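You operate a simulated robot arm through the tools that you are given. There is no shell and no other tool. Be economical: measure what you need, move in short steps, check, and stop when the job is done.

You are at the controls of a simulated robot arm. One attempt, no reset.

Task
Put things in order on the top of the herb bench. At the end: the grey stone pestle stands where the silver small scoop stood; the white card from the top of the herb bench is in the black pot; the brown bottle from the top of the herb bench stands on top of the green leaves; the silver small scoop stands where the brown bottle stood; whatever was shut is shut again. Leave all else as you found it, and nothing knocked over.

The check looks at the end state, three seconds after you hand in, the way a careful person would. Anything else that was tipped, shoved, dropped, spilled or broken makes it a failure.

Robot
A 7-joint arm with a two-finger parallel gripper, fixed in place. Base frame: the origin is at the foot of the arm, x ahead of it, y to its left, z up; the work surface is at about z = 84. Lengths are in cm, angles in degrees, forces in N, time in s.
With the tool pointing down near the work surface it reaches from about 30 to 70 cm from the base axis. Its first joint turns from -66.0 to 66.0 degrees. Payload 1.57 kg.
The tool frame sits at the grasp point between the pads (the TCP): z along the fingers, y along the line on which they close. The tips reach 3 cm beyond it. Largest opening 11 cm; finger width 2.4, thickness 1.2; the body of the gripper, 4.8 by 11.2 cm, starts 7.8 cm behind the TCP.
Orientation is that of the tool frame in the base frame, as a unit quaternion [x, y, z, w]. With the fingers straight down and closing along the base's y, the tool's x points along the base's -x, its y along +y and its z along -z.

Tools
- The arm moves only by the tool jog_arm. Its argument "rows" is one flat list of numbers, 7 for each row, row after row: the shift along the tool's x, y, z in cm, then the turn, a rotation vector about the tool's x, y, z in degrees, then the finger opening in cm, from 0 to 11. In form: [tx, ty, tz, ax, ay, az, hand, tx, ty, tz, ax, ay, az, hand, ...]. A call has 1 to 10 rows; each row shifts and turns the commanded pose from where the row before left it, along the tool's axes as they then stand. A row lasts 0.2 s, in which the tool goes at most 5 cm and 8.6 degrees; a call with a longer step from one row to the next is refused whole, and so is a gripper value outside its range. Where a pose cannot be reached the arm comes as near as it can. A force on the tool above 40 N (or 10 N above the force at the start of the call, whichever is more), or a blocked arm, ends the call early, and 0.2 s more pass. The fingers move at their own pace (about 10.8 cm/s each) and stop on an object; they squeeze with about 22 N. The grip force told is the motor's: it shows also when the fingers shut on nothing. Time passes only in rows, and 0.2 s behind the last, so rows that do not move let the fingers close. It gives the time, the measured TCP pose, the force on the tool (base axes), the opening and the grip force at its end, in the units of the frame above (readings bear some noise), with the torque about the TCP (base axes, N m) and any sound that the robot's microphone picked up, and new pictures: "show" is both (left out), scene, wrist or none.
- Cameras (640 x 400 px; columns grow to the right, rows downward): "scene" is fixed at [17.14, -40.12, 139.36]; the picture's right is [0.68, -0.73, 0.00], its down [-0.49, -0.45, -0.75] and it looks along [0.55, 0.51, -0.67] (base axes); focal length 265 px, centre (320, 200). "wrist" rides on the gripper at [7, 1.6, -14.1] in the tool frame; the picture's right is [-0.23, 0.97, 0.00], its down [-0.86, -0.20, -0.48] and it looks along [-0.47, -0.11, 0.88] (tool axes); focal length 222 px, centre (320, 200).
- measure_at(camera, pixels): for up to 12 pixels [column, row] of the newest picture of that camera ("zoom" is the newest enlarged one), the place [x, y, z] in the base frame of the surface seen there, good to about 0.2 cm. No time passes.
- inspect(camera, box): a new picture of the part [left, top, right, bottom] of that camera's present view, enlarged. No time passes.
- job_done(): hands the job in; it is judged then, once.

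Keep the steps short. Do not move on a guess: measure, check each grasp and each placing, and mend mistakes. In all there are 80 turns and 200 pictures (those below and enlarged ones count). Leave the gripper open and the arm clear of the work at the hand-in unless told otherwise, and finish with a single line.

The tools are called as name(argument=value, ...) on one line, values as JSON. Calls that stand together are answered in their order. jog_arm: Moves the arm, as the interface text tells. Its arguments: {"type":"object","properties":{"rows":{"type":"array"},"show":{"type":"string","enum":["both","scene","wrist","none"]}},"required":["rows"]} The other tools are called the same way: measure_at (camera, pixels) gives the place of the surface under pixels of a picture; inspect (camera, box) takes an enlarged picture of a part of a camera's view; job_done () hands the job in.

At the start:

```text
time: 0.0
tcp_pos: [32.56, 15.35, 118.62]
ee_rot: [0.0, 1.0, 0.0, 0.0]
wrist_force: [0.5, -0.8, 0.8]
moment: [-0.03, -0.01, 0.03]
finger_gap: 11.0
grasp_force: 0.0
```

scene: 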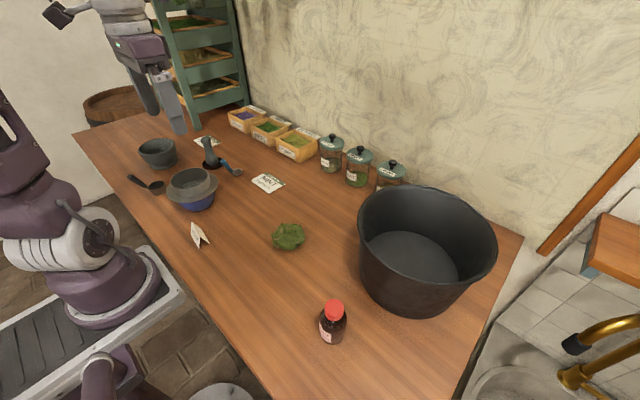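
wrist: 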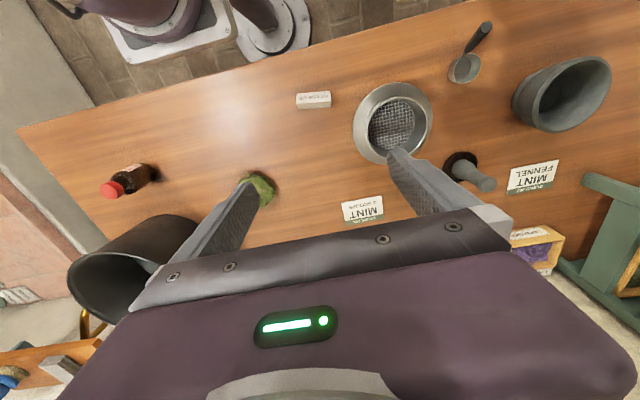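

I see the bench with a scoop-like object near (155,187), a pestle near (210,150), cards, leaves, a pot and a bottle. I'll enlarge these first.

inspect(camera="scene", box=[110, 100, 310, 225])

inspect(camera="scene", box=[180, 200, 380, 350])

inspect(camera="wrist", box=[280, 10, 620, 230])

```text
3.20 times, centred on (210, 162) of scene
```

zoom: 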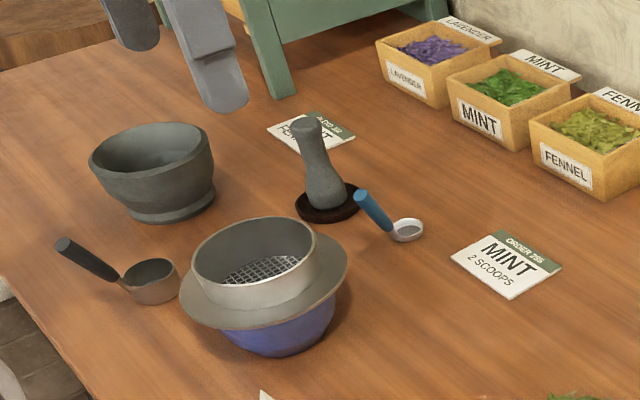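

```text
2.67 times, centred on (280, 275) of scene
```

zoom: 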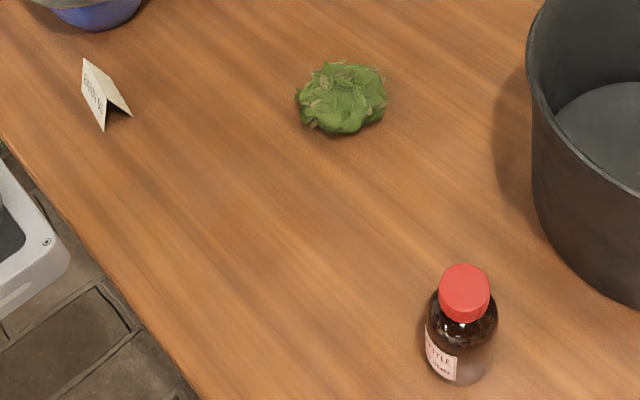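

```text
1.82 times, centred on (450, 120) of wrist
```

zoom: 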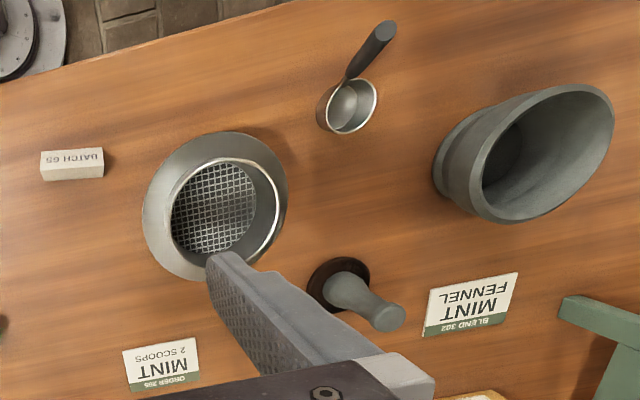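

Now measuring the main objects in the scene picture: bottle, leaves, scoop, pestle, card, pot.

measure_at(camera="scene", pixels=[[334, 307], [334, 338], [288, 228], [288, 246], [274, 236], [303, 236], [199, 234], [194, 229], [207, 240], [193, 241], [360, 215], [410, 258]])

inspect(camera="scene", box=[190, 125, 254, 185])

```text
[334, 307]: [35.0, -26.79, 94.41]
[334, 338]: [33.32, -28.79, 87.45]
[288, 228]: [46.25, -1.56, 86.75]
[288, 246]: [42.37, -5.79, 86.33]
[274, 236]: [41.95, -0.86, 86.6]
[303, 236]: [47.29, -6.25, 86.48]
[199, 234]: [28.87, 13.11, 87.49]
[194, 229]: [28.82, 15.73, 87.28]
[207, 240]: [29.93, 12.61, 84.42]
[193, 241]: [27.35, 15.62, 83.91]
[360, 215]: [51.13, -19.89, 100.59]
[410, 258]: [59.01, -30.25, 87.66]
```

```text
6.67 times, centred on (222, 155) of scene
```

zoom: 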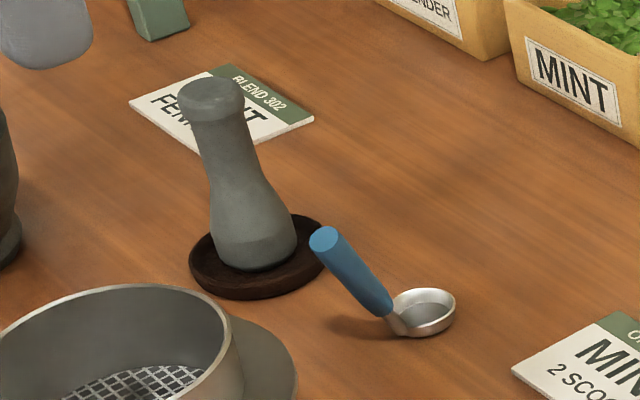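

The pestle stands on a dark saucer, and the small scoop has a blue handle. Measuring them in the zoom.

measure_at(camera="zoom", pixels=[[210, 85], [215, 130], [245, 200], [255, 262], [200, 270], [310, 225], [325, 238], [360, 275], [388, 308], [425, 312], [452, 300], [415, 334]])

inspect(camera="scene", box=[180, 210, 220, 255])

inspect(camera="scene", box=[255, 205, 325, 265])

inspect(camera="wrist", box=[80, 140, 280, 240])

```text
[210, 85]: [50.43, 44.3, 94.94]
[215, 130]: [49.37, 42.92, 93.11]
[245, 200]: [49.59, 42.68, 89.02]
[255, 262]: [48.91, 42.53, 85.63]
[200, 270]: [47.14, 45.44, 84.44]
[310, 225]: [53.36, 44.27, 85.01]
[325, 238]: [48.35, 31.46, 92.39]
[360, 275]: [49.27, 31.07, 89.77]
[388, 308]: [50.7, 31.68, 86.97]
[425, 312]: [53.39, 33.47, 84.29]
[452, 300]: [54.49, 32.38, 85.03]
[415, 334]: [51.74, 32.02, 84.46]
```

```text
8.89 times, centred on (200, 232) of scene
```

zoom: 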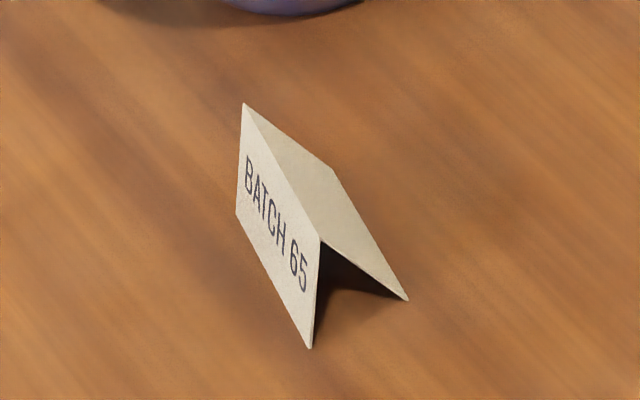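

```text
6.67 times, centred on (290, 235) of scene
```

zoom: 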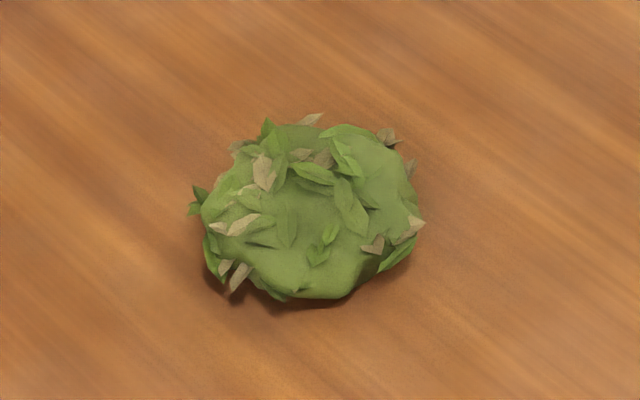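

```text
3.20 times, centred on (180, 190) of wrist
```

zoom: 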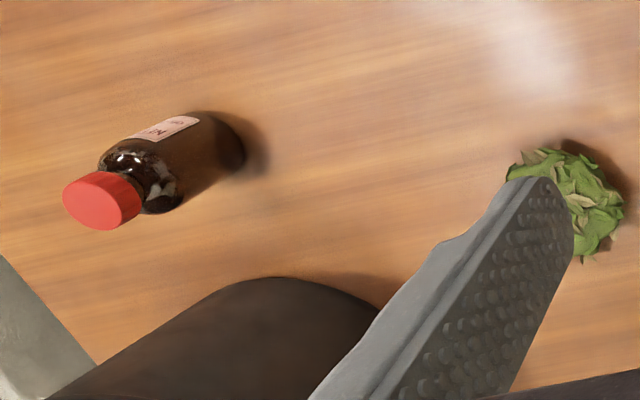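

The folded "BATCH 65" card is the only plain card that stands; I'll take that. Now measure the pot rim, the bottle's outline and the leaves' top more closely.

measure_at(camera="scene", pixels=[[360, 225], [425, 280], [495, 245], [425, 187], [390, 195], [470, 270], [385, 262], [333, 299], [334, 312], [322, 325], [345, 325], [331, 325]])

measure_at(camera="zoom", pixels=[[160, 130], [200, 160], [220, 175], [560, 190], [580, 210]])

inspect(camera="scene", box=[300, 285, 370, 355])

```text
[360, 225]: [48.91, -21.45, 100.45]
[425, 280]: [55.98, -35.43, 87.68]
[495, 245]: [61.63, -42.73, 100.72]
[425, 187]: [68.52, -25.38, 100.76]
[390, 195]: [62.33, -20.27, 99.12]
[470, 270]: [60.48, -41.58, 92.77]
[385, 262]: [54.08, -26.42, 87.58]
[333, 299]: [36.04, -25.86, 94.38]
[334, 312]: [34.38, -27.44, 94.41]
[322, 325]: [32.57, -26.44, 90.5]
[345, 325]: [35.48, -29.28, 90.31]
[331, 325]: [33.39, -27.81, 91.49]
```

```text
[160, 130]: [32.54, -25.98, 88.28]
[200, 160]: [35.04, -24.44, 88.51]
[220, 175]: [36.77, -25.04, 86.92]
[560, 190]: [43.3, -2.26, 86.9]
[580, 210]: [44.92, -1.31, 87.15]
```

```text
5.71 times, centred on (335, 320) of scene
```

zoom: 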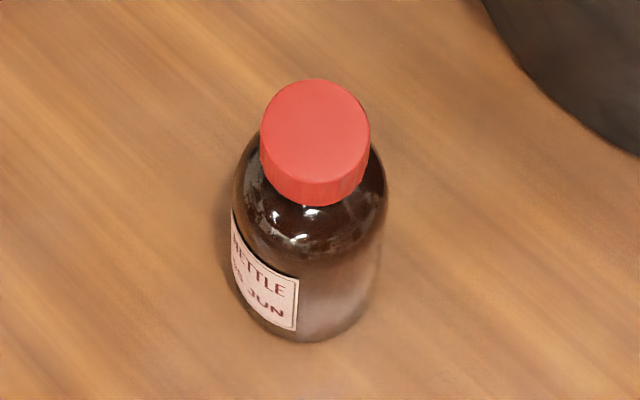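

Bottle axis is at about (35.0, -26.8), diameter ~5, top 94.4; pot centre about (57, -31), radius 12.5. Moving over the bottle at present height.

jog_arm(rows=[-0.27, -4.68, 0, 0, 0, 0, 11, -0.27, -4.68, 0, 0, 0, 0, 11, -0.27, -4.68, 0, 0, 0, 0, 11, -0.27, -4.68, 0, 0, 0, 0, 11, -0.27, -4.68, 0, 0, 0, 0, 11, -0.27, -4.68, 0, 0, 0, 0, 11, -0.27, -4.68, 0, 0, 0, 0, 11, -0.27, -4.68, 0, 0, 0, 0, 11, -0.28, -4.71, 0, 0, 0, 0, 11])

```text
time: 2.0
tcp_pos: [34.85, -26.97, 118.63]
ee_rot: [0.001, 1.0, 0.0, 0.0]
wrist_force: [0.3, 0.4, -0.4]
moment: [0.0, -0.02, 0.0]
finger_gap: 10.99
grasp_force: 0.0
```

scene: 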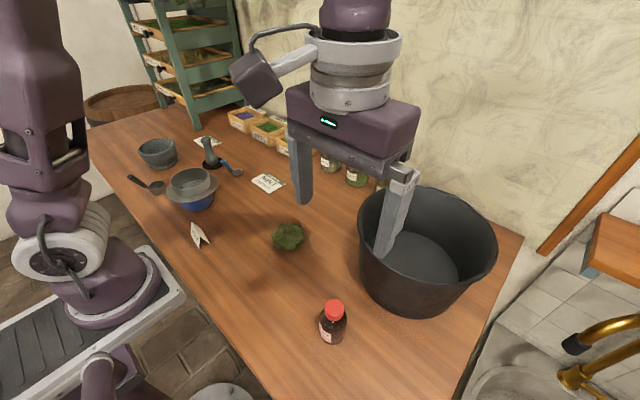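
wrist: 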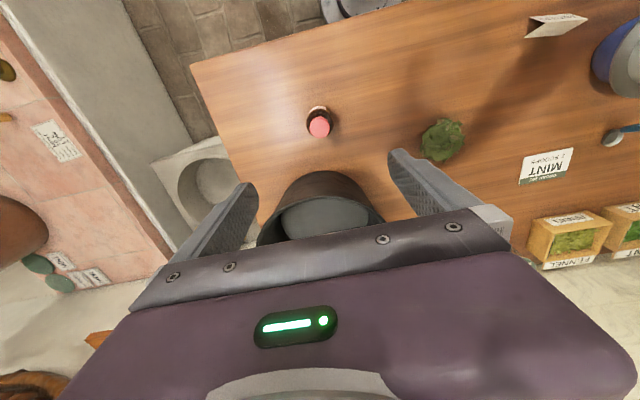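

Over the bottle. Checking the cap (320,127) and the leaves (442,140) from the wrist camera.

measure_at(camera="wrist", pixels=[[320, 127], [312, 127], [328, 127], [320, 119], [442, 140], [436, 132], [450, 132], [434, 148], [452, 146], [442, 124], [424, 142], [460, 140]])

inspect(camera="wrist", box=[270, 80, 490, 200])

```text
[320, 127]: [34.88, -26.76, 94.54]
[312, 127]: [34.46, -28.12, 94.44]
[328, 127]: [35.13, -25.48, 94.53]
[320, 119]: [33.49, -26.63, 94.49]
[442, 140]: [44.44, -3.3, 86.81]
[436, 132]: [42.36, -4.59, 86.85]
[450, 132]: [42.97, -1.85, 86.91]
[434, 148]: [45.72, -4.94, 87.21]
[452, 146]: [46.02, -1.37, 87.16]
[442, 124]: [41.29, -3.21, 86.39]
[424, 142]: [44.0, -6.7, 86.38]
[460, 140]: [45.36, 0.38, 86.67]
```

```text
2.91 times, centred on (380, 140) of wrist
```

zoom: 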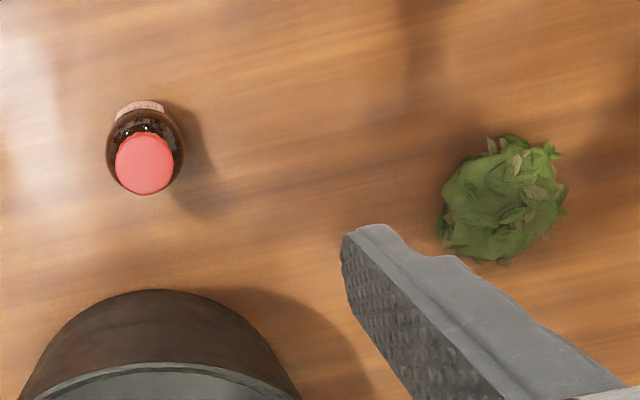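

Cap centre confirmed at (34.9, -26.8). Descending to TCP z = 89 with the fingers open.

jog_arm(rows=[-0.1, 0.17, 4.5, 0, 0, 0, 11, 0, 0, 4.5, 0, 0, 0, 11, 0, 0, 4.5, 0, 0, 0, 11, 0, 0, 4.5, 0, 0, 0, 11, 0, 0, 4.5, 0, 0, 0, 11, 0, 0, 4.0, 0, 0, 0, 11, 0, 0, 3.1, 0, 0, 0, 11])

```text
time: 3.6
tcp_pos: [35.05, -26.66, 88.92]
ee_rot: [0.0, 1.0, 0.0, 0.0]
wrist_force: [0.1, -0.1, -0.2]
moment: [0.01, 0.01, 0.0]
finger_gap: 11.0
grasp_force: 0.1
```

scene: 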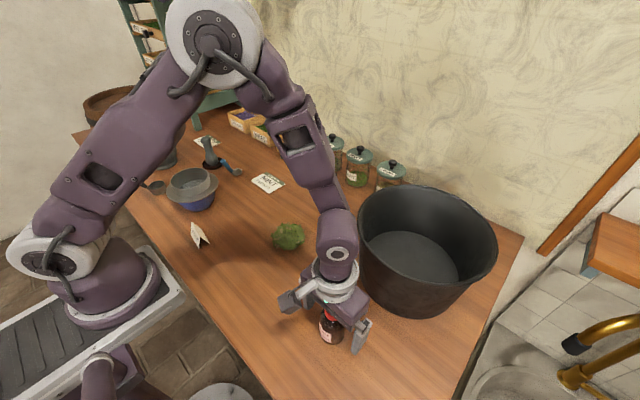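
wrist: 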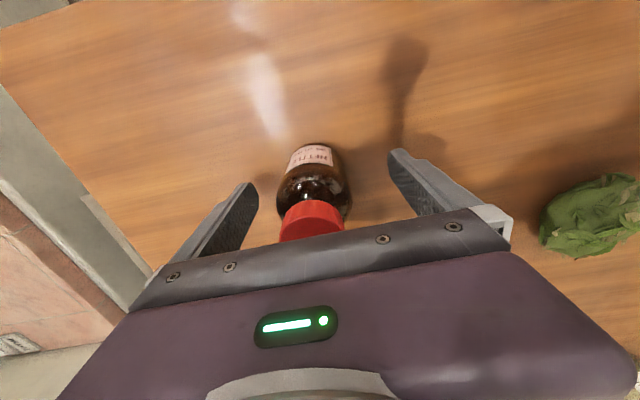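

The bottle is between the fingers. Closing on it.

jog_arm(rows=[0, 0, 0, 0, 0, 0, 6, 0, 0, 0, 0, 0, 0, 4.5, 0, 0, 0, 0, 0, 0, 4.5, 0, 0, 0, 0, 0, 0, 4], show="wrist")

```text
time: 4.6
tcp_pos: [35.16, -26.67, 89.1]
ee_rot: [0.0, 1.0, -0.001, 0.001]
wrist_force: [-0.2, -0.1, 0.7]
moment: [-0.05, 0.0, -0.03]
finger_gap: 5.01
grasp_force: 22.1
```

wrist: 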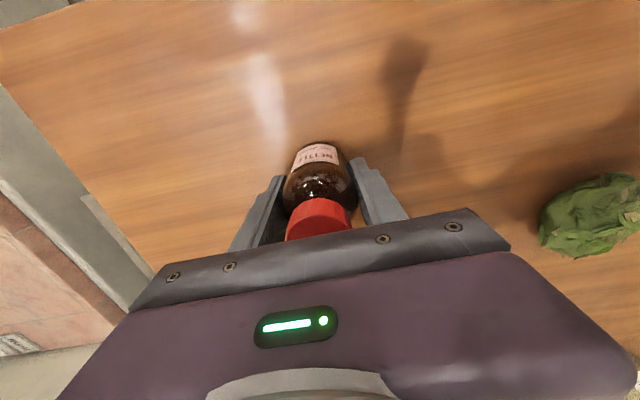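

Gripped at 5.0 cm. Lifting 8 cm and carrying it to above the leaves.

jog_arm(rows=[0, 0, 2, 0, 0, 0, 4, 0, 0, -4, 0, 0, 0, 4, 0, 0, -4, 0, 0, 0, 4, 0, 4, -2, 0, 0, 0, 4, 0, 4, 0, 0, 0, 0, 4, -2, 4, 0, 0, 0, 0, 4, -2.5, 4, 0, 0, 0, 0, 4, -2.5, 4, 0, 0, 0, 0, 4, -2.4, 3.3, 0, 0, 0, 0, 4], show="none")

```text
time: 6.6
tcp_pos: [44.49, -3.24, 96.95]
ee_rot: [0.0, 1.0, -0.001, -0.001]
wrist_force: [0.9, 0.9, -2.3]
moment: [0.02, 0.0, 0.01]
finger_gap: 5.03
grasp_force: 22.0
```

I put a wrong sign in the first row (2 cm down), so the bottle may have slid in the grip. Checking how it's held.

inspect(camera="scene", box=[220, 150, 360, 270])

inspect(camera="wrist", box=[200, 80, 460, 260])

```text
3.33 times, centred on (290, 210) of scene
```

zoom: 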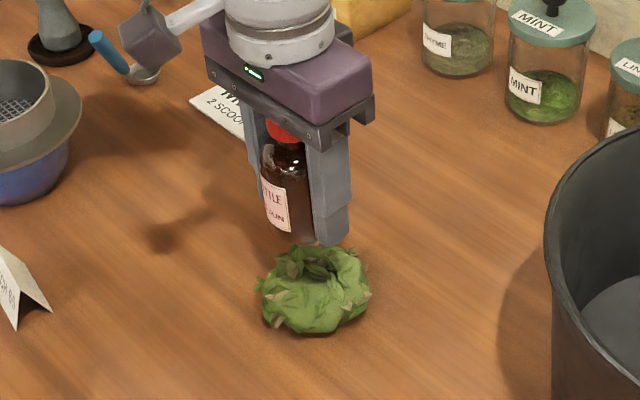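

```text
2.22 times, centred on (330, 170) of wrist
```

zoom: 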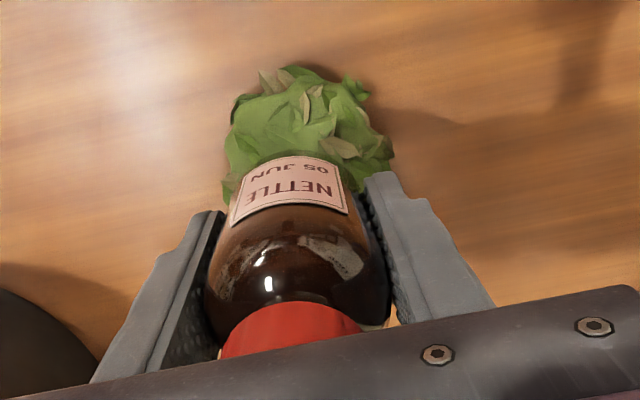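

It slid about 2 cm, so the tips are level with its bottom. I'll set it on clear bench at about (39,-15) and regrip higher.

jog_arm(rows=[2, -4, 0, 0, 0, 0, 4, 2, -4, 0, 0, 0, 0, 4, 1.5, -4, 2, 0, 0, 0, 4, 0, 0, 4, 0, 0, 0, 4, 0, 0, 3, 0, 0, 0, 4], show="none")

inspect(camera="scene", box=[220, 200, 360, 320])

```text
time: 7.8
tcp_pos: [39.04, -15.3, 87.93]
ee_rot: [0.0, 1.0, 0.0, -0.001]
wrist_force: [0.4, 0.0, -1.4]
moment: [-0.02, 0.0, 0.0]
finger_gap: 5.03
grasp_force: 22.4
```

```text
3.33 times, centred on (290, 260) of scene
```

zoom: 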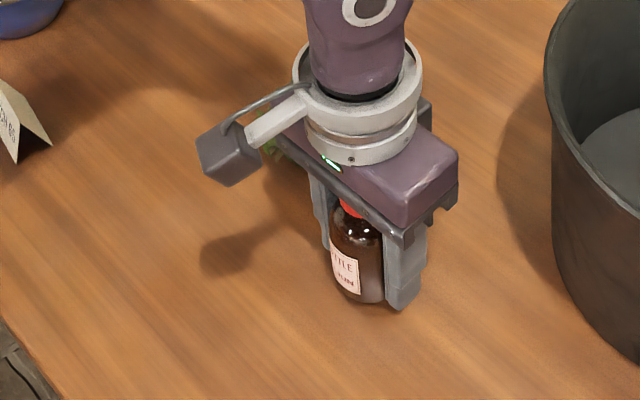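

Lowering in small steps until the bottle touches the bench.

jog_arm(rows=[0, 0, 0.3, 0, 0, 0, 4, 0, 0, 0.3, 0, 0, 0, 4, 0, 0, 0.2, 0, 0, 0, 4], show="none")

```text
time: 8.6
tcp_pos: [39.15, -15.23, 87.29]
ee_rot: [0.0, 1.0, 0.0, 0.0]
wrist_force: [-2.0, 0.7, 16.3]
moment: [0.01, 0.0, 0.16]
finger_gap: 5.03
grasp_force: 22.2
```

Contact (16 N up). Open a little, rise 2.3 cm, and close again.

jog_arm(rows=[0, 0, -0.15, 0, 0, 0, 4, 0, 0, 0, 0, 0, 0, 6.5, 0, 0, 0, 0, 0, 0, 6.5, 0, 0, -1.2, 0, 0, 0, 6.5, 0, 0, -1.2, 0, 0, 0, 6.5, 0, 0, 0, 0, 0, 0, 6.5], show="wrist")

```text
time: 10.0
tcp_pos: [38.89, -15.35, 89.81]
ee_rot: [0.0, 1.0, 0.001, 0.001]
wrist_force: [0.3, 0.1, -0.1]
moment: [-0.02, -0.04, 0.0]
finger_gap: 6.52
grasp_force: 0.0
```

wrist: 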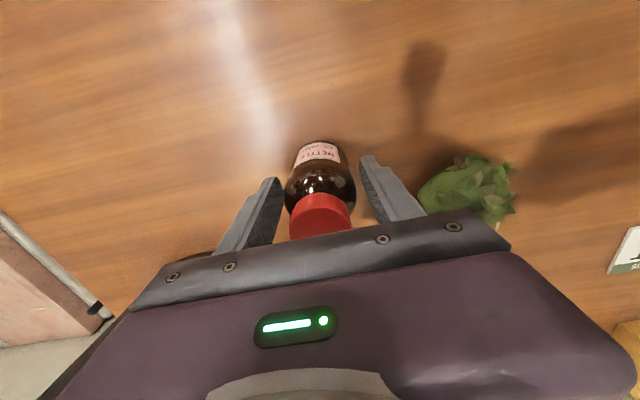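

Bottle stands upright. Close and lift 6 cm (tool z negative).

jog_arm(rows=[0, 0, 0, 0, 0, 0, 4.5, 0, 0, 0, 0, 0, 0, 4, 0, 0, 0, 0, 0, 0, 4, 0, 0, -3, 0, 0, 0, 4, 0, 0, -3, 0, 0, 0, 4], show="wrist")

measure_at(camera="wrist", pixels=[[320, 197], [320, 204], [320, 212], [320, 220], [320, 185], [320, 170]])

```text
time: 11.2
tcp_pos: [38.96, -15.23, 95.87]
ee_rot: [0.0, 1.0, 0.0, 0.0]
wrist_force: [0.2, -0.6, -1.4]
moment: [0.01, -0.02, 0.03]
finger_gap: 5.03
grasp_force: 21.9
```

wrist: 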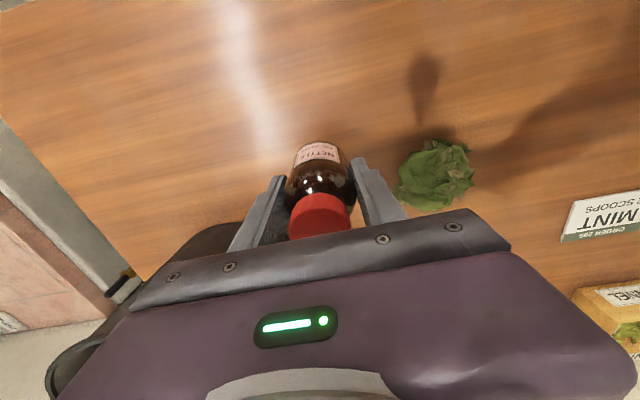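

```text
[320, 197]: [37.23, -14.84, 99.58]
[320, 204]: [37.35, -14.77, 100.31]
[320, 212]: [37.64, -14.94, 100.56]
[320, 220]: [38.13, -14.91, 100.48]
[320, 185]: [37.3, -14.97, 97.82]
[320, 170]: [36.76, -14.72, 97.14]
```

Bottle bottom is 5.75 cm below the TCP and it's centred. Moving over the leaves centre (44.3, -3.3).

jog_arm(rows=[-1.8, 4, -0.5, 0, 0, 0, 4, -1.8, 4, 0, 0, 0, 0, 4, -1.75, 3.9, 0, 0, 0, 0, 4, 0, 0, 1.2, 0, 0, 0, 4, 0, 0, 1.2, 0, 0, 0, 4, 0, 0, 0, 0, 0, 0, 4])

inspect(camera="scene", box=[240, 170, 340, 260])

```text
time: 12.6
tcp_pos: [44.39, -3.37, 93.91]
ee_rot: [0.0, 1.0, 0.001, 0.0]
wrist_force: [0.3, -0.4, -2.5]
moment: [-0.01, -0.03, -0.02]
finger_gap: 5.05
grasp_force: 21.8
```

scene: 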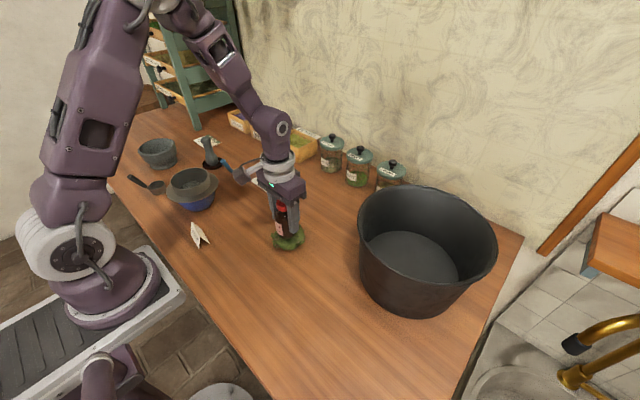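
wrist: 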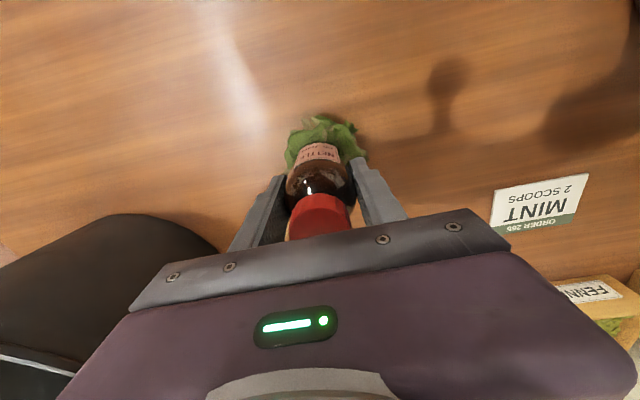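

```text
4.44 times, centred on (290, 215) of scene
```

zoom: 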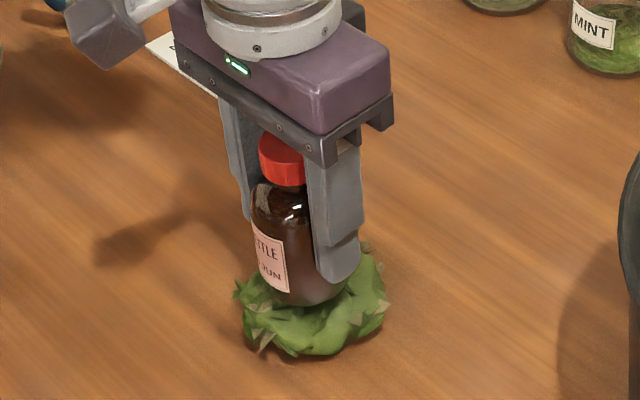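

Well centred. Lowering gently, about 1 cm more.

jog_arm(rows=[0, 0, 0.3, 0, 0, 0, 4, 0, 0, 0.3, 0, 0, 0, 4, 0, 0, 0.2, 0, 0, 0, 4, 0, 0, 0, 0, 0, 0, 4], show="none")

```text
time: 13.6
tcp_pos: [44.39, -3.25, 93.12]
ee_rot: [0.0, 1.0, 0.0, 0.0]
wrist_force: [0.6, -0.3, -1.6]
moment: [-0.02, 0.02, 0.02]
finger_gap: 5.04
grasp_force: 21.6
```

No contact yet. A little further, in 0.2 steps.

jog_arm(rows=[0, 0, 0.2, 0, 0, 0, 4, 0, 0, 0.15, 0, 0, 0, 4, 0, 0, 0, 0, 0, 0, 4], show="none")

```text
time: 14.4
tcp_pos: [44.35, -3.31, 92.65]
ee_rot: [0.0, 1.0, 0.0, 0.0]
wrist_force: [0.2, -0.4, -3.1]
moment: [0.0, 0.02, 0.01]
finger_gap: 5.01
grasp_force: 21.6
```

jog_arm(rows=[0, 0, 0.15, 0, 0, 0, 4, 0, 0, 0.15, 0, 0, 0, 4, 0, 0, 0, 0, 0, 0, 4], show="none")

```text
time: 15.2
tcp_pos: [44.41, -3.44, 92.37]
ee_rot: [0.0, 1.0, 0.0, 0.0]
wrist_force: [-0.8, -1.9, 6.4]
moment: [-0.02, 0.07, -0.02]
finger_gap: 5.01
grasp_force: 22.4
```

Contact (6 N up). Opening the fingers a little and looking.

jog_arm(rows=[0, 0, 0, 0, 0, 0, 5.3, 0, 0, 0, 0, 0, 0, 5.8, 0, 0, 0, 0, 0, 0, 6.4, 0, 0, 0, 0, 0, 0, 6.4, 0, 0, 0, 0, 0, 0, 6.4], show="none")

inspect(camera="scene", box=[240, 170, 340, 260])

```text
time: 16.4
tcp_pos: [44.32, -3.41, 92.48]
ee_rot: [0.0, 1.0, 0.0, 0.0]
wrist_force: [0.7, -0.5, 0.0]
moment: [0.04, -0.01, -0.01]
finger_gap: 6.4
grasp_force: 0.1
```

```text
4.44 times, centred on (290, 215) of scene
```

zoom: 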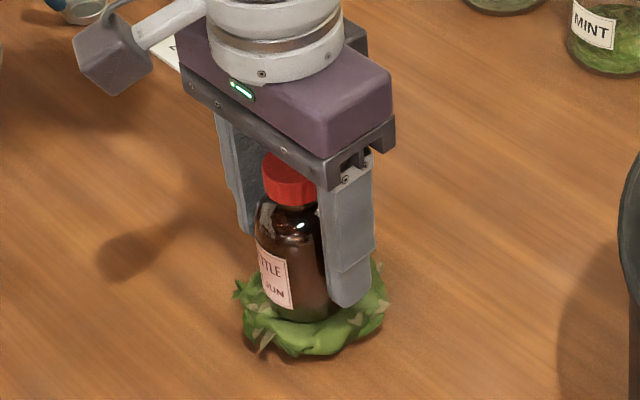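

Bottle stands upright. Rising straight up to z≈106, then across to view the scoop from above.

jog_arm(rows=[0, 0, -3, 0, 0, 0, 6.4, 0, 0, -4, 0, 0, 0, 7, 0, 0, -4, 0, 0, 0, 7, 0, 0, -4, 0, 0, 0, 7, 0, 4.5, 0, 0, 0, 0, 7, 0, 4.5, 0, 0, 0, 0, 7, 0, 4.5, 0, 0, 0, 0, 7, 0, 4.5, 0, 0, 0, 0, 7, 0, 4.5, 0, 0, 0, 0, 7, 0, 4.5, 0, 0, 0, 0, 7])

```text
time: 18.6
tcp_pos: [44.27, 23.61, 107.47]
ee_rot: [0.001, 1.0, 0.0, -0.001]
wrist_force: [0.6, 0.7, 0.1]
moment: [-0.01, 0.01, 0.02]
finger_gap: 7.0
grasp_force: 0.0
```

scene: 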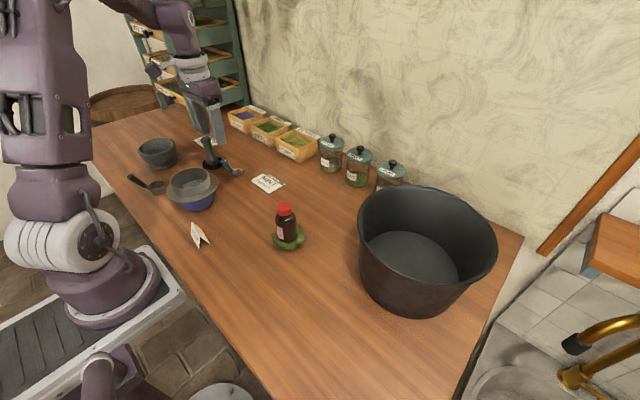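
wrist: 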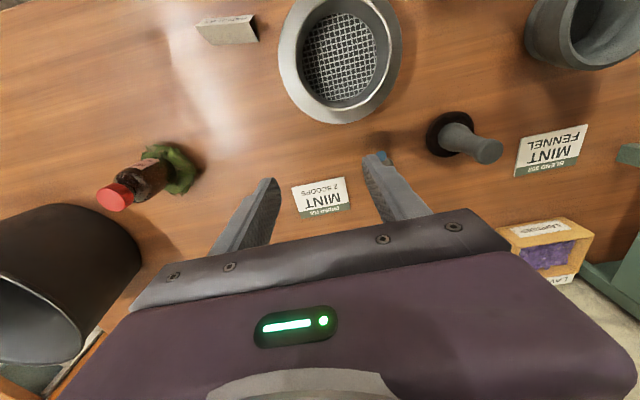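

Bottle stands well on the leaves. Moving on so that the scoop comes between the fingers, and looking.

jog_arm(rows=[-0.5, 4, 0, 0, 0, 0, 7, -0.5, 4, 0, 0, 0, 0, 7, 0, 0, 0, 0, 0, 0, 7], show="wrist")

inspect(camera="wrist", box=[250, 90, 450, 230])

```text
time: 19.4
tcp_pos: [45.3, 31.69, 107.49]
ee_rot: [0.0, 1.0, 0.001, 0.0]
wrist_force: [-0.3, -0.6, -0.2]
moment: [0.03, -0.01, -0.01]
finger_gap: 6.99
grasp_force: 0.0
```

wrist: 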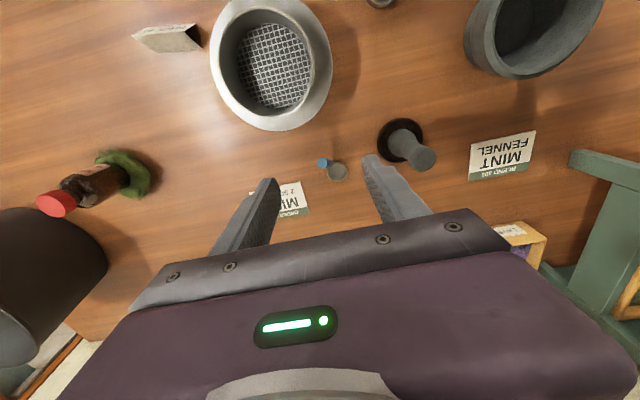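

```text
2.86 times, centred on (350, 160) of wrist
```

zoom: 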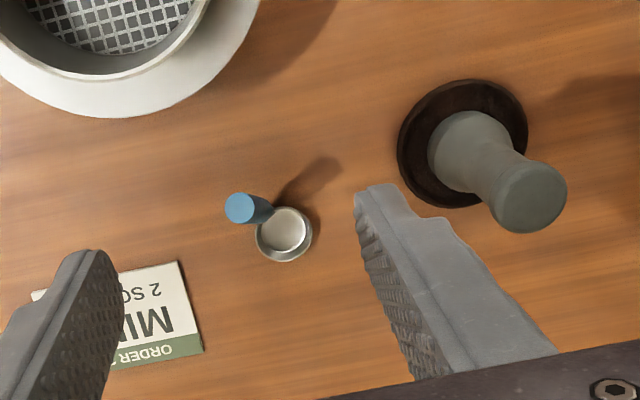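

measure_at(camera="zoom", pixels=[[240, 207], [262, 209], [282, 228], [260, 228], [308, 240], [285, 258], [278, 210], [465, 145], [530, 195], [405, 160], [525, 125], [460, 200]])

```text
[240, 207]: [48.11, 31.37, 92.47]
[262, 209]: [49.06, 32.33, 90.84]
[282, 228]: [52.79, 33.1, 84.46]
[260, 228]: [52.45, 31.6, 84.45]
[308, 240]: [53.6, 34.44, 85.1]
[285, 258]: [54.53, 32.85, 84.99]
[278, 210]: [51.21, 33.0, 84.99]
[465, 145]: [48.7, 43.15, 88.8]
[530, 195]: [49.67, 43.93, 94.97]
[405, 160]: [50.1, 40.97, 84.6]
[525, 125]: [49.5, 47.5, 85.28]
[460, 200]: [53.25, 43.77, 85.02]
```

Scoop: bowl centre (52.9, 33.0), handle rising to (48.1, 31.4, 92.5), i.e. turned 18° from -x. I'll turn the gripper 18° to match, align over the handle, and come down to z≈96 for a check.

jog_arm(rows=[0, 0, 0, 0, 0, -6, 6, 0, 0, 0, 0, 0, -6, 6, 0, 0, 0, 0, 0, -6, 6, -3.77, -1.33, 0, 0, 0, 0, 5, 0, 0, 4, 0, 0, 0, 5, 0, 0, 4, 0, 0, 0, 5, 0, 0, 0, 0, 0, 0, 5])

inspect(camera="wrist", box=[250, 90, 450, 230])

```text
time: 21.0
tcp_pos: [49.43, 31.54, 99.35]
ee_rot: [-0.158, 0.988, 0.0, 0.001]
wrist_force: [-0.2, 0.2, -0.4]
moment: [0.04, 0.01, 0.0]
finger_gap: 5.03
grasp_force: 0.0
```

scene: 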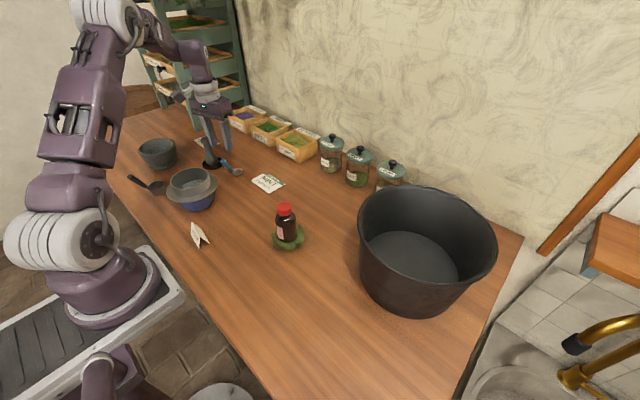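
wrist: 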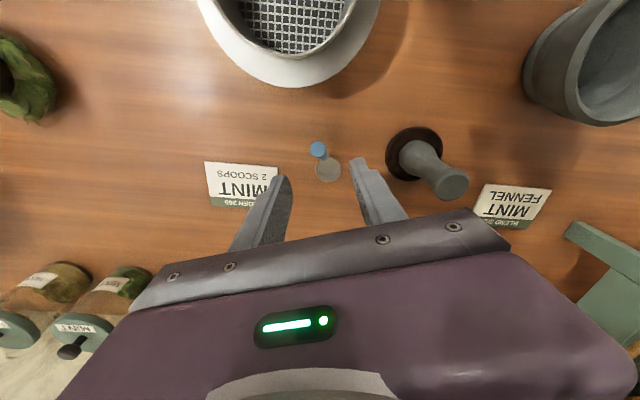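

```text
2.86 times, centred on (350, 160) of wrist
```

zoom: 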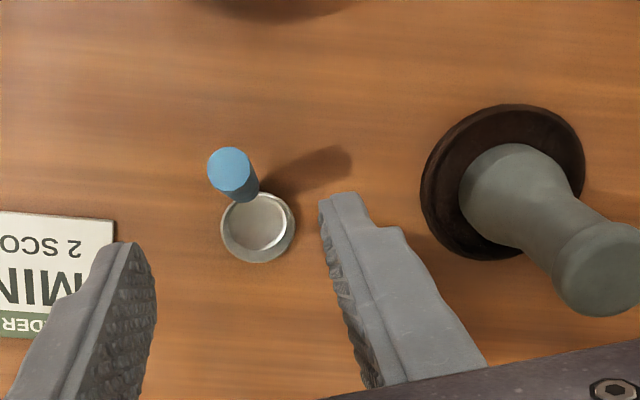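

measure_at(camera="zoom", pixels=[[229, 162], [238, 182], [246, 193], [256, 228], [224, 235], [292, 215], [252, 260], [245, 200]])

```text
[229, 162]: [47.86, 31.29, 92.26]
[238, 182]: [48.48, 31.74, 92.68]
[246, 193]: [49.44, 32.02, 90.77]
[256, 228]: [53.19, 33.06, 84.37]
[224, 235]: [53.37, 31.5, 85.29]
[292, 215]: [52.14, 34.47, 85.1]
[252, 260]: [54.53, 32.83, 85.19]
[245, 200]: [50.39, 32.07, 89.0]
```

Handle at z=90 is about 0.2 cm to tool +y. Correct and descend to z≈89.8.

jog_arm(rows=[0, 0.2, 4, 0, 0, 0, 5, 0, 0, 3.5, 0, 0, 0, 5, 0, 0, 2, 0, 0, 0, 5, 0, 0, 0, 0, 0, 0, 5], show="wrist")

inspect(camera="scene", box=[180, 110, 270, 190])

```text
time: 22.0
tcp_pos: [49.22, 31.74, 89.84]
ee_rot: [-0.156, 0.988, -0.001, 0.0]
wrist_force: [0.3, -0.3, 0.8]
moment: [0.0, -0.02, -0.06]
finger_gap: 5.02
grasp_force: 0.0
```

wrist: 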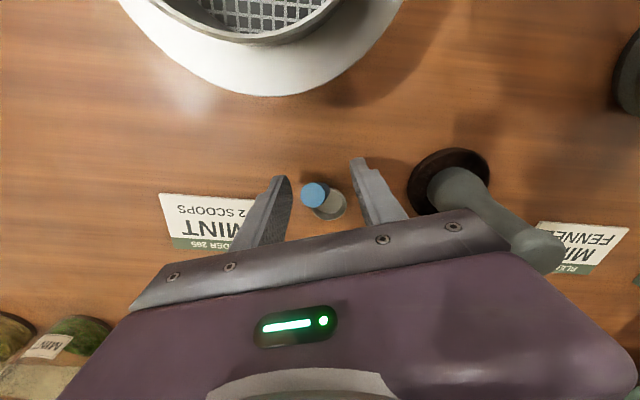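

```text
5.00 times, centred on (225, 150) of scene
```

zoom: 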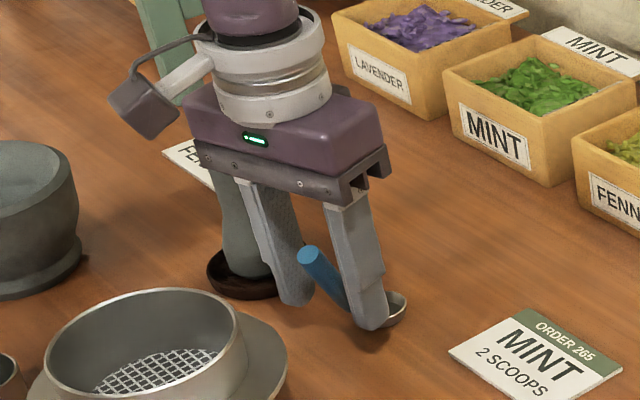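

Handle lies between the fingers. Closing gently.

jog_arm(rows=[0, 0, 0, 0, 0, 0, 3, 0, 0, 0, 0, 0, 0, 2, 0, 0, 0, 0, 0, 0, 1, 0, 0, 0, 0, 0, 0, 0.4, 0, 0, 0, 0, 0, 0, 0.4], show="wrist")

inspect(camera="scene", box=[180, 110, 270, 190])

```text
time: 23.2
tcp_pos: [49.19, 31.66, 89.94]
ee_rot: [-0.157, 0.988, 0.0, 0.0]
wrist_force: [0.1, 0.5, -0.4]
moment: [-0.02, 0.01, 0.04]
finger_gap: 1.65
grasp_force: 22.6
```

wrist: 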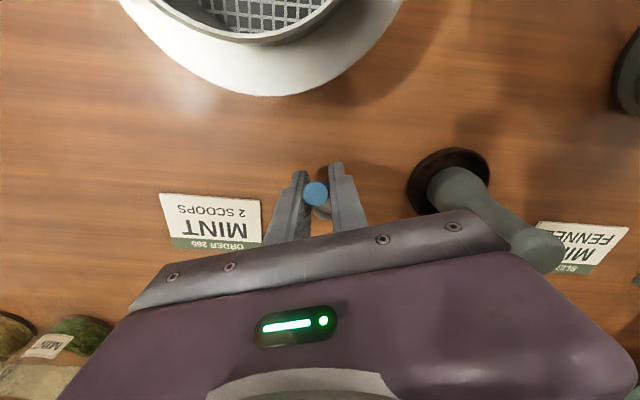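

```text
5.00 times, centred on (225, 150) of scene
```

zoom: 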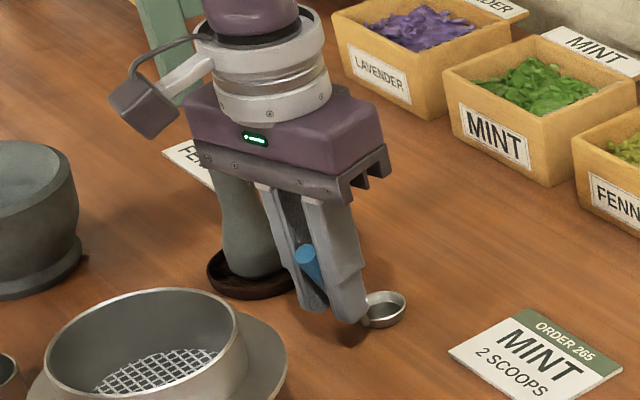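

Held at 1.65 cm. Lifting (tool z negative) 10 cm and checking.

jog_arm(rows=[0, 0, -1.5, 0, 0, 0, 0.4, 0, 0, -2.5, 0, 0, 0, 0.4, 0, 0, -3, 0, 0, 0, 0.4, 0, 0, -3, 0, 0, 0, 0.4, 0, 0, 0, 0, 0, 0, 0.4], show="wrist")

inspect(camera="scene", box=[170, 80, 280, 180])

```text
time: 24.4
tcp_pos: [49.39, 31.81, 99.98]
ee_rot: [-0.156, 0.988, 0.0, 0.0]
wrist_force: [-0.1, 0.7, -1.0]
moment: [0.0, -0.01, 0.0]
finger_gap: 1.64
grasp_force: 22.0
```

wrist: 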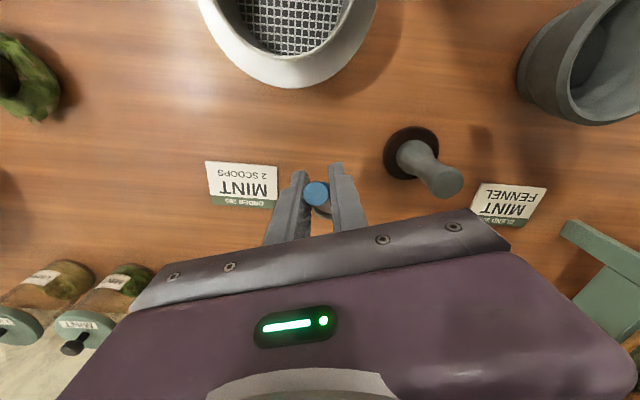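

```text
4.00 times, centred on (225, 130) of scene
```

zoom: 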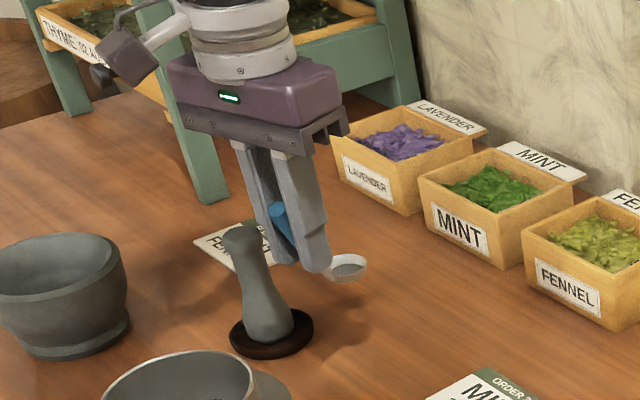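

Bowl stays level. Raise 8 cm and carry it toward the bottle's old place.

jog_arm(rows=[0, 0, -4, 0, 0, 0, 0.4, 0, 0, -4, 0, 0, 0, 0.4, 2.529, -3.669, 0, 0, 0, 0, 0.4, 2.529, -3.669, 0, 0, 0, 0, 0.4, 2.529, -3.669, 0, 0, 0, 0, 0.4, 2.529, -3.669, 0, 0, 0, 0, 0.4, 2.529, -3.669, 0, 0, 0, 0, 0.4, 2.529, -3.669, 0, 0, 0, 0, 0.4, 2.529, -3.669, 0, 0, 0, 0, 0.4, 2.529, -3.669, 0, 0, 0, 0, 0.4], show="none")

jog_arm(rows=[2.529, -3.669, 0, 0, 0, 0, 0.4, 2.529, -3.669, 0, 0, 0, 0, 0.4, 2.529, -3.669, 0, 0, 0, 0, 0.4, 2.529, -3.669, 0, 0, 0, 0, 0.4, 2.529, -3.669, 0, 0, 0, 0, 0.4, 2.529, -3.669, 0, 0, 0, 0, 0.4, 0, 0, 4, 0, 0, 0, 0.4, 0, 0, 4, 0, 0, 0, 0.4, 0, 0, 4, 0, 0, 0, 0.4])

inspect(camera="scene", box=[250, 250, 390, 370])

```text
time: 26.6
tcp_pos: [39.21, -2.48, 108.01]
ee_rot: [-0.156, 0.988, 0.0, 0.0]
wrist_force: [-1.1, -0.8, -0.8]
moment: [-0.02, 0.0, 0.0]
finger_gap: 1.66
grasp_force: 21.9
```

```text
time: 28.6
tcp_pos: [31.48, -28.25, 95.87]
ee_rot: [-0.156, 0.988, 0.0, 0.0]
wrist_force: [0.5, 0.1, -0.6]
moment: [0.03, 0.01, -0.02]
finger_gap: 1.67
grasp_force: 21.8
```

scene: 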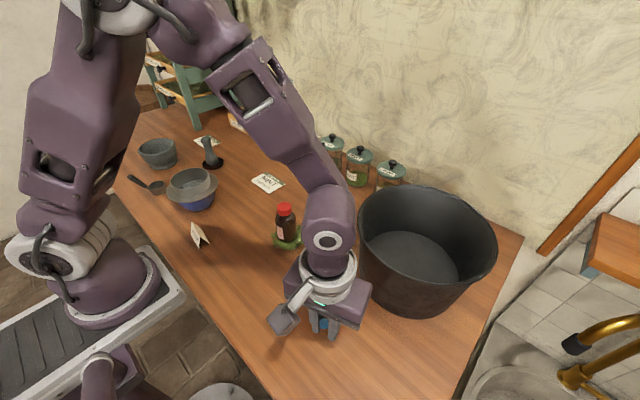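
wrist: 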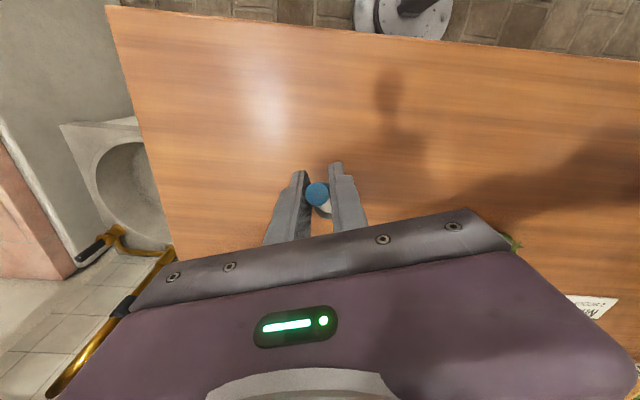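

```text
3.33 times, centred on (320, 310) of scene
```

zoom: 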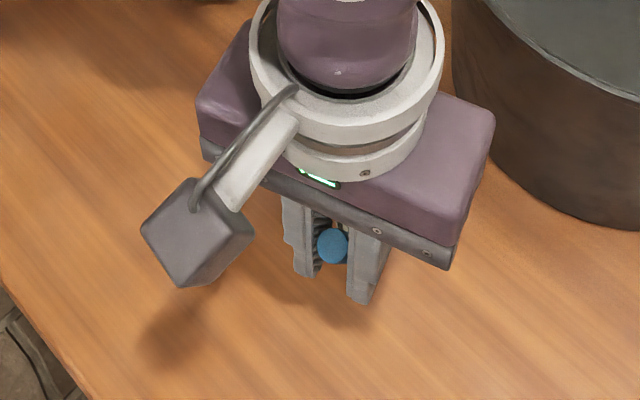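

Lower to just above contact (expected at TCP z≈89.9), with a small correction.

jog_arm(rows=[-0.19, 0.2, 3, 0, 0, 0, 0.4, 0, 0, 2.2, 0, 0, 0, 0.4, 0, 0, 0.3, 0, 0, 0, 0.4, 0, 0, 0.2, 0, 0, 0, 0.4, 0, 0, 0.1, 0, 0, 0, 0.4, 0, 0, 0, 0, 0, 0, 0.4], show="none")

```text
time: 30.0
tcp_pos: [31.51, -27.86, 90.08]
ee_rot: [-0.156, 0.988, 0.0, -0.001]
wrist_force: [-1.6, -2.3, 7.0]
moment: [-0.12, -0.2, -0.08]
finger_gap: 1.66
grasp_force: 21.7
```

Contact (7 N). Opening the fingers slowly and looking.

jog_arm(rows=[0, 0, 0, 0, 0, 0, 2, 0, 0, 0, 0, 0, 0, 2.6, 0, 0, 0, 0, 0, 0, 4, 0, 0, 0, 0, 0, 0, 5, 0, 0, 0, 0, 0, 0, 5], show="wrist")

inspect(camera="scene", box=[280, 280, 390, 370])

```text
time: 31.2
tcp_pos: [31.48, -27.91, 90.07]
ee_rot: [-0.156, 0.988, 0.0, -0.001]
wrist_force: [-0.6, 0.1, 0.7]
moment: [-0.02, -0.02, 0.04]
finger_gap: 5.0
grasp_force: 0.0
```

wrist: 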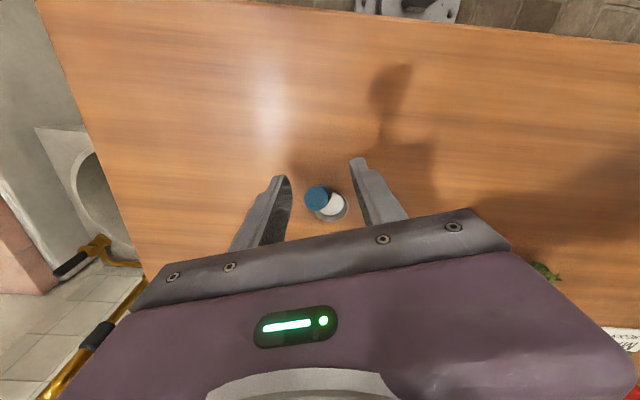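

```text
4.44 times, centred on (335, 325) of scene
```

zoom: 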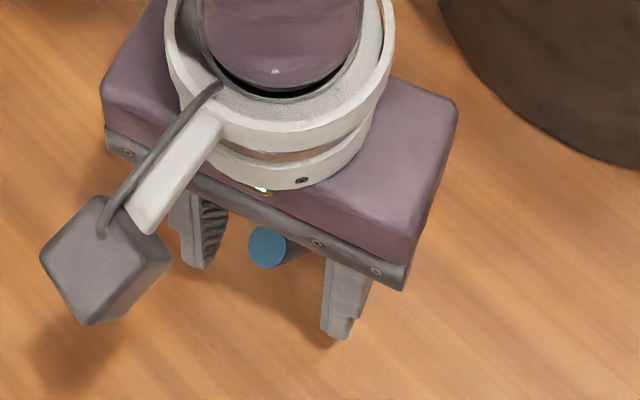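

Released. Rise 18 cm, then turn back to zero yaw while up high, and check the scoop.

jog_arm(rows=[0, 0, -3, 0, 0, 0, 5, 0, 0, -5, 0, 0, 0, 5, 0, 0, -5, 0, 0, 0, 5, 0, 0, -5, 0, 0, 0, 7, 0, 0, 0, 0, 0, 6, 7, 0, 0, 0, 0, 0, 6, 7, 0, 0, 0, 0, 0, 6, 7])

inspect(camera="scene", box=[280, 280, 390, 370])

inspect(camera="wrist", box=[260, 90, 400, 180])

```text
time: 32.8
tcp_pos: [31.62, -27.93, 108.12]
ee_rot: [0.0, 1.0, 0.0, 0.0]
wrist_force: [0.1, -1.2, -0.1]
moment: [-0.01, 0.0, 0.0]
finger_gap: 6.99
grasp_force: 0.0
```

scene: 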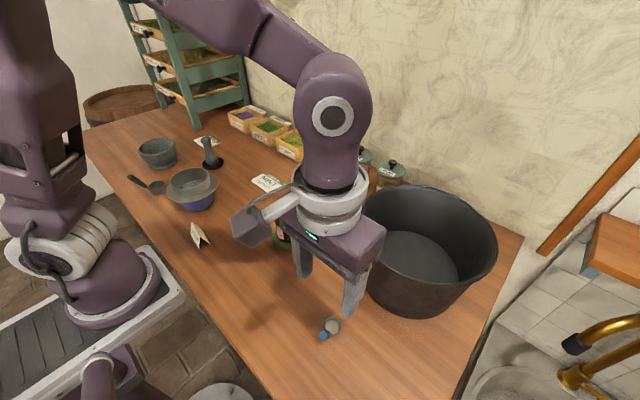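
wrist: 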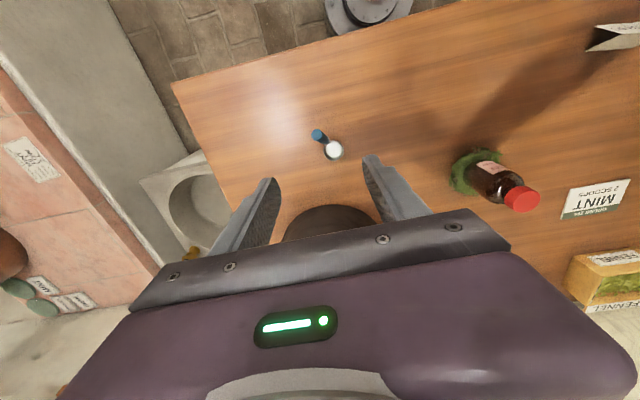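

```text
4.44 times, centred on (335, 325) of scene
```

zoom: 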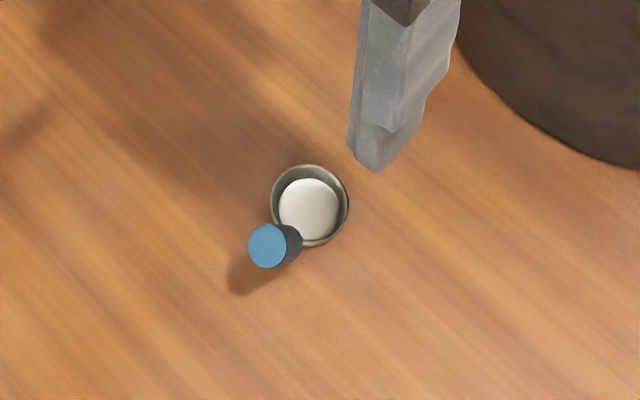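

```text
4.44 times, centred on (330, 135) of wrist
```

zoom: 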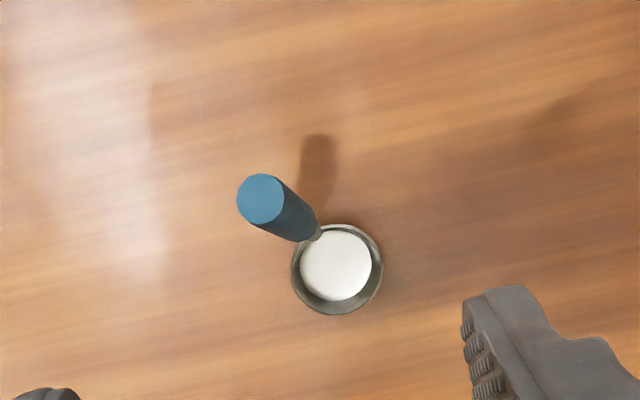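

measure_at(camera="zoom", pixels=[[337, 265], [295, 270], [378, 265], [337, 312], [345, 228], [262, 198]])

```text
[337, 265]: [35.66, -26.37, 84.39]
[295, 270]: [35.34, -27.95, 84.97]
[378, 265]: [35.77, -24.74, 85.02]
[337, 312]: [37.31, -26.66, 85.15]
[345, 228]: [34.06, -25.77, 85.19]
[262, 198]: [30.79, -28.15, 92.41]
```

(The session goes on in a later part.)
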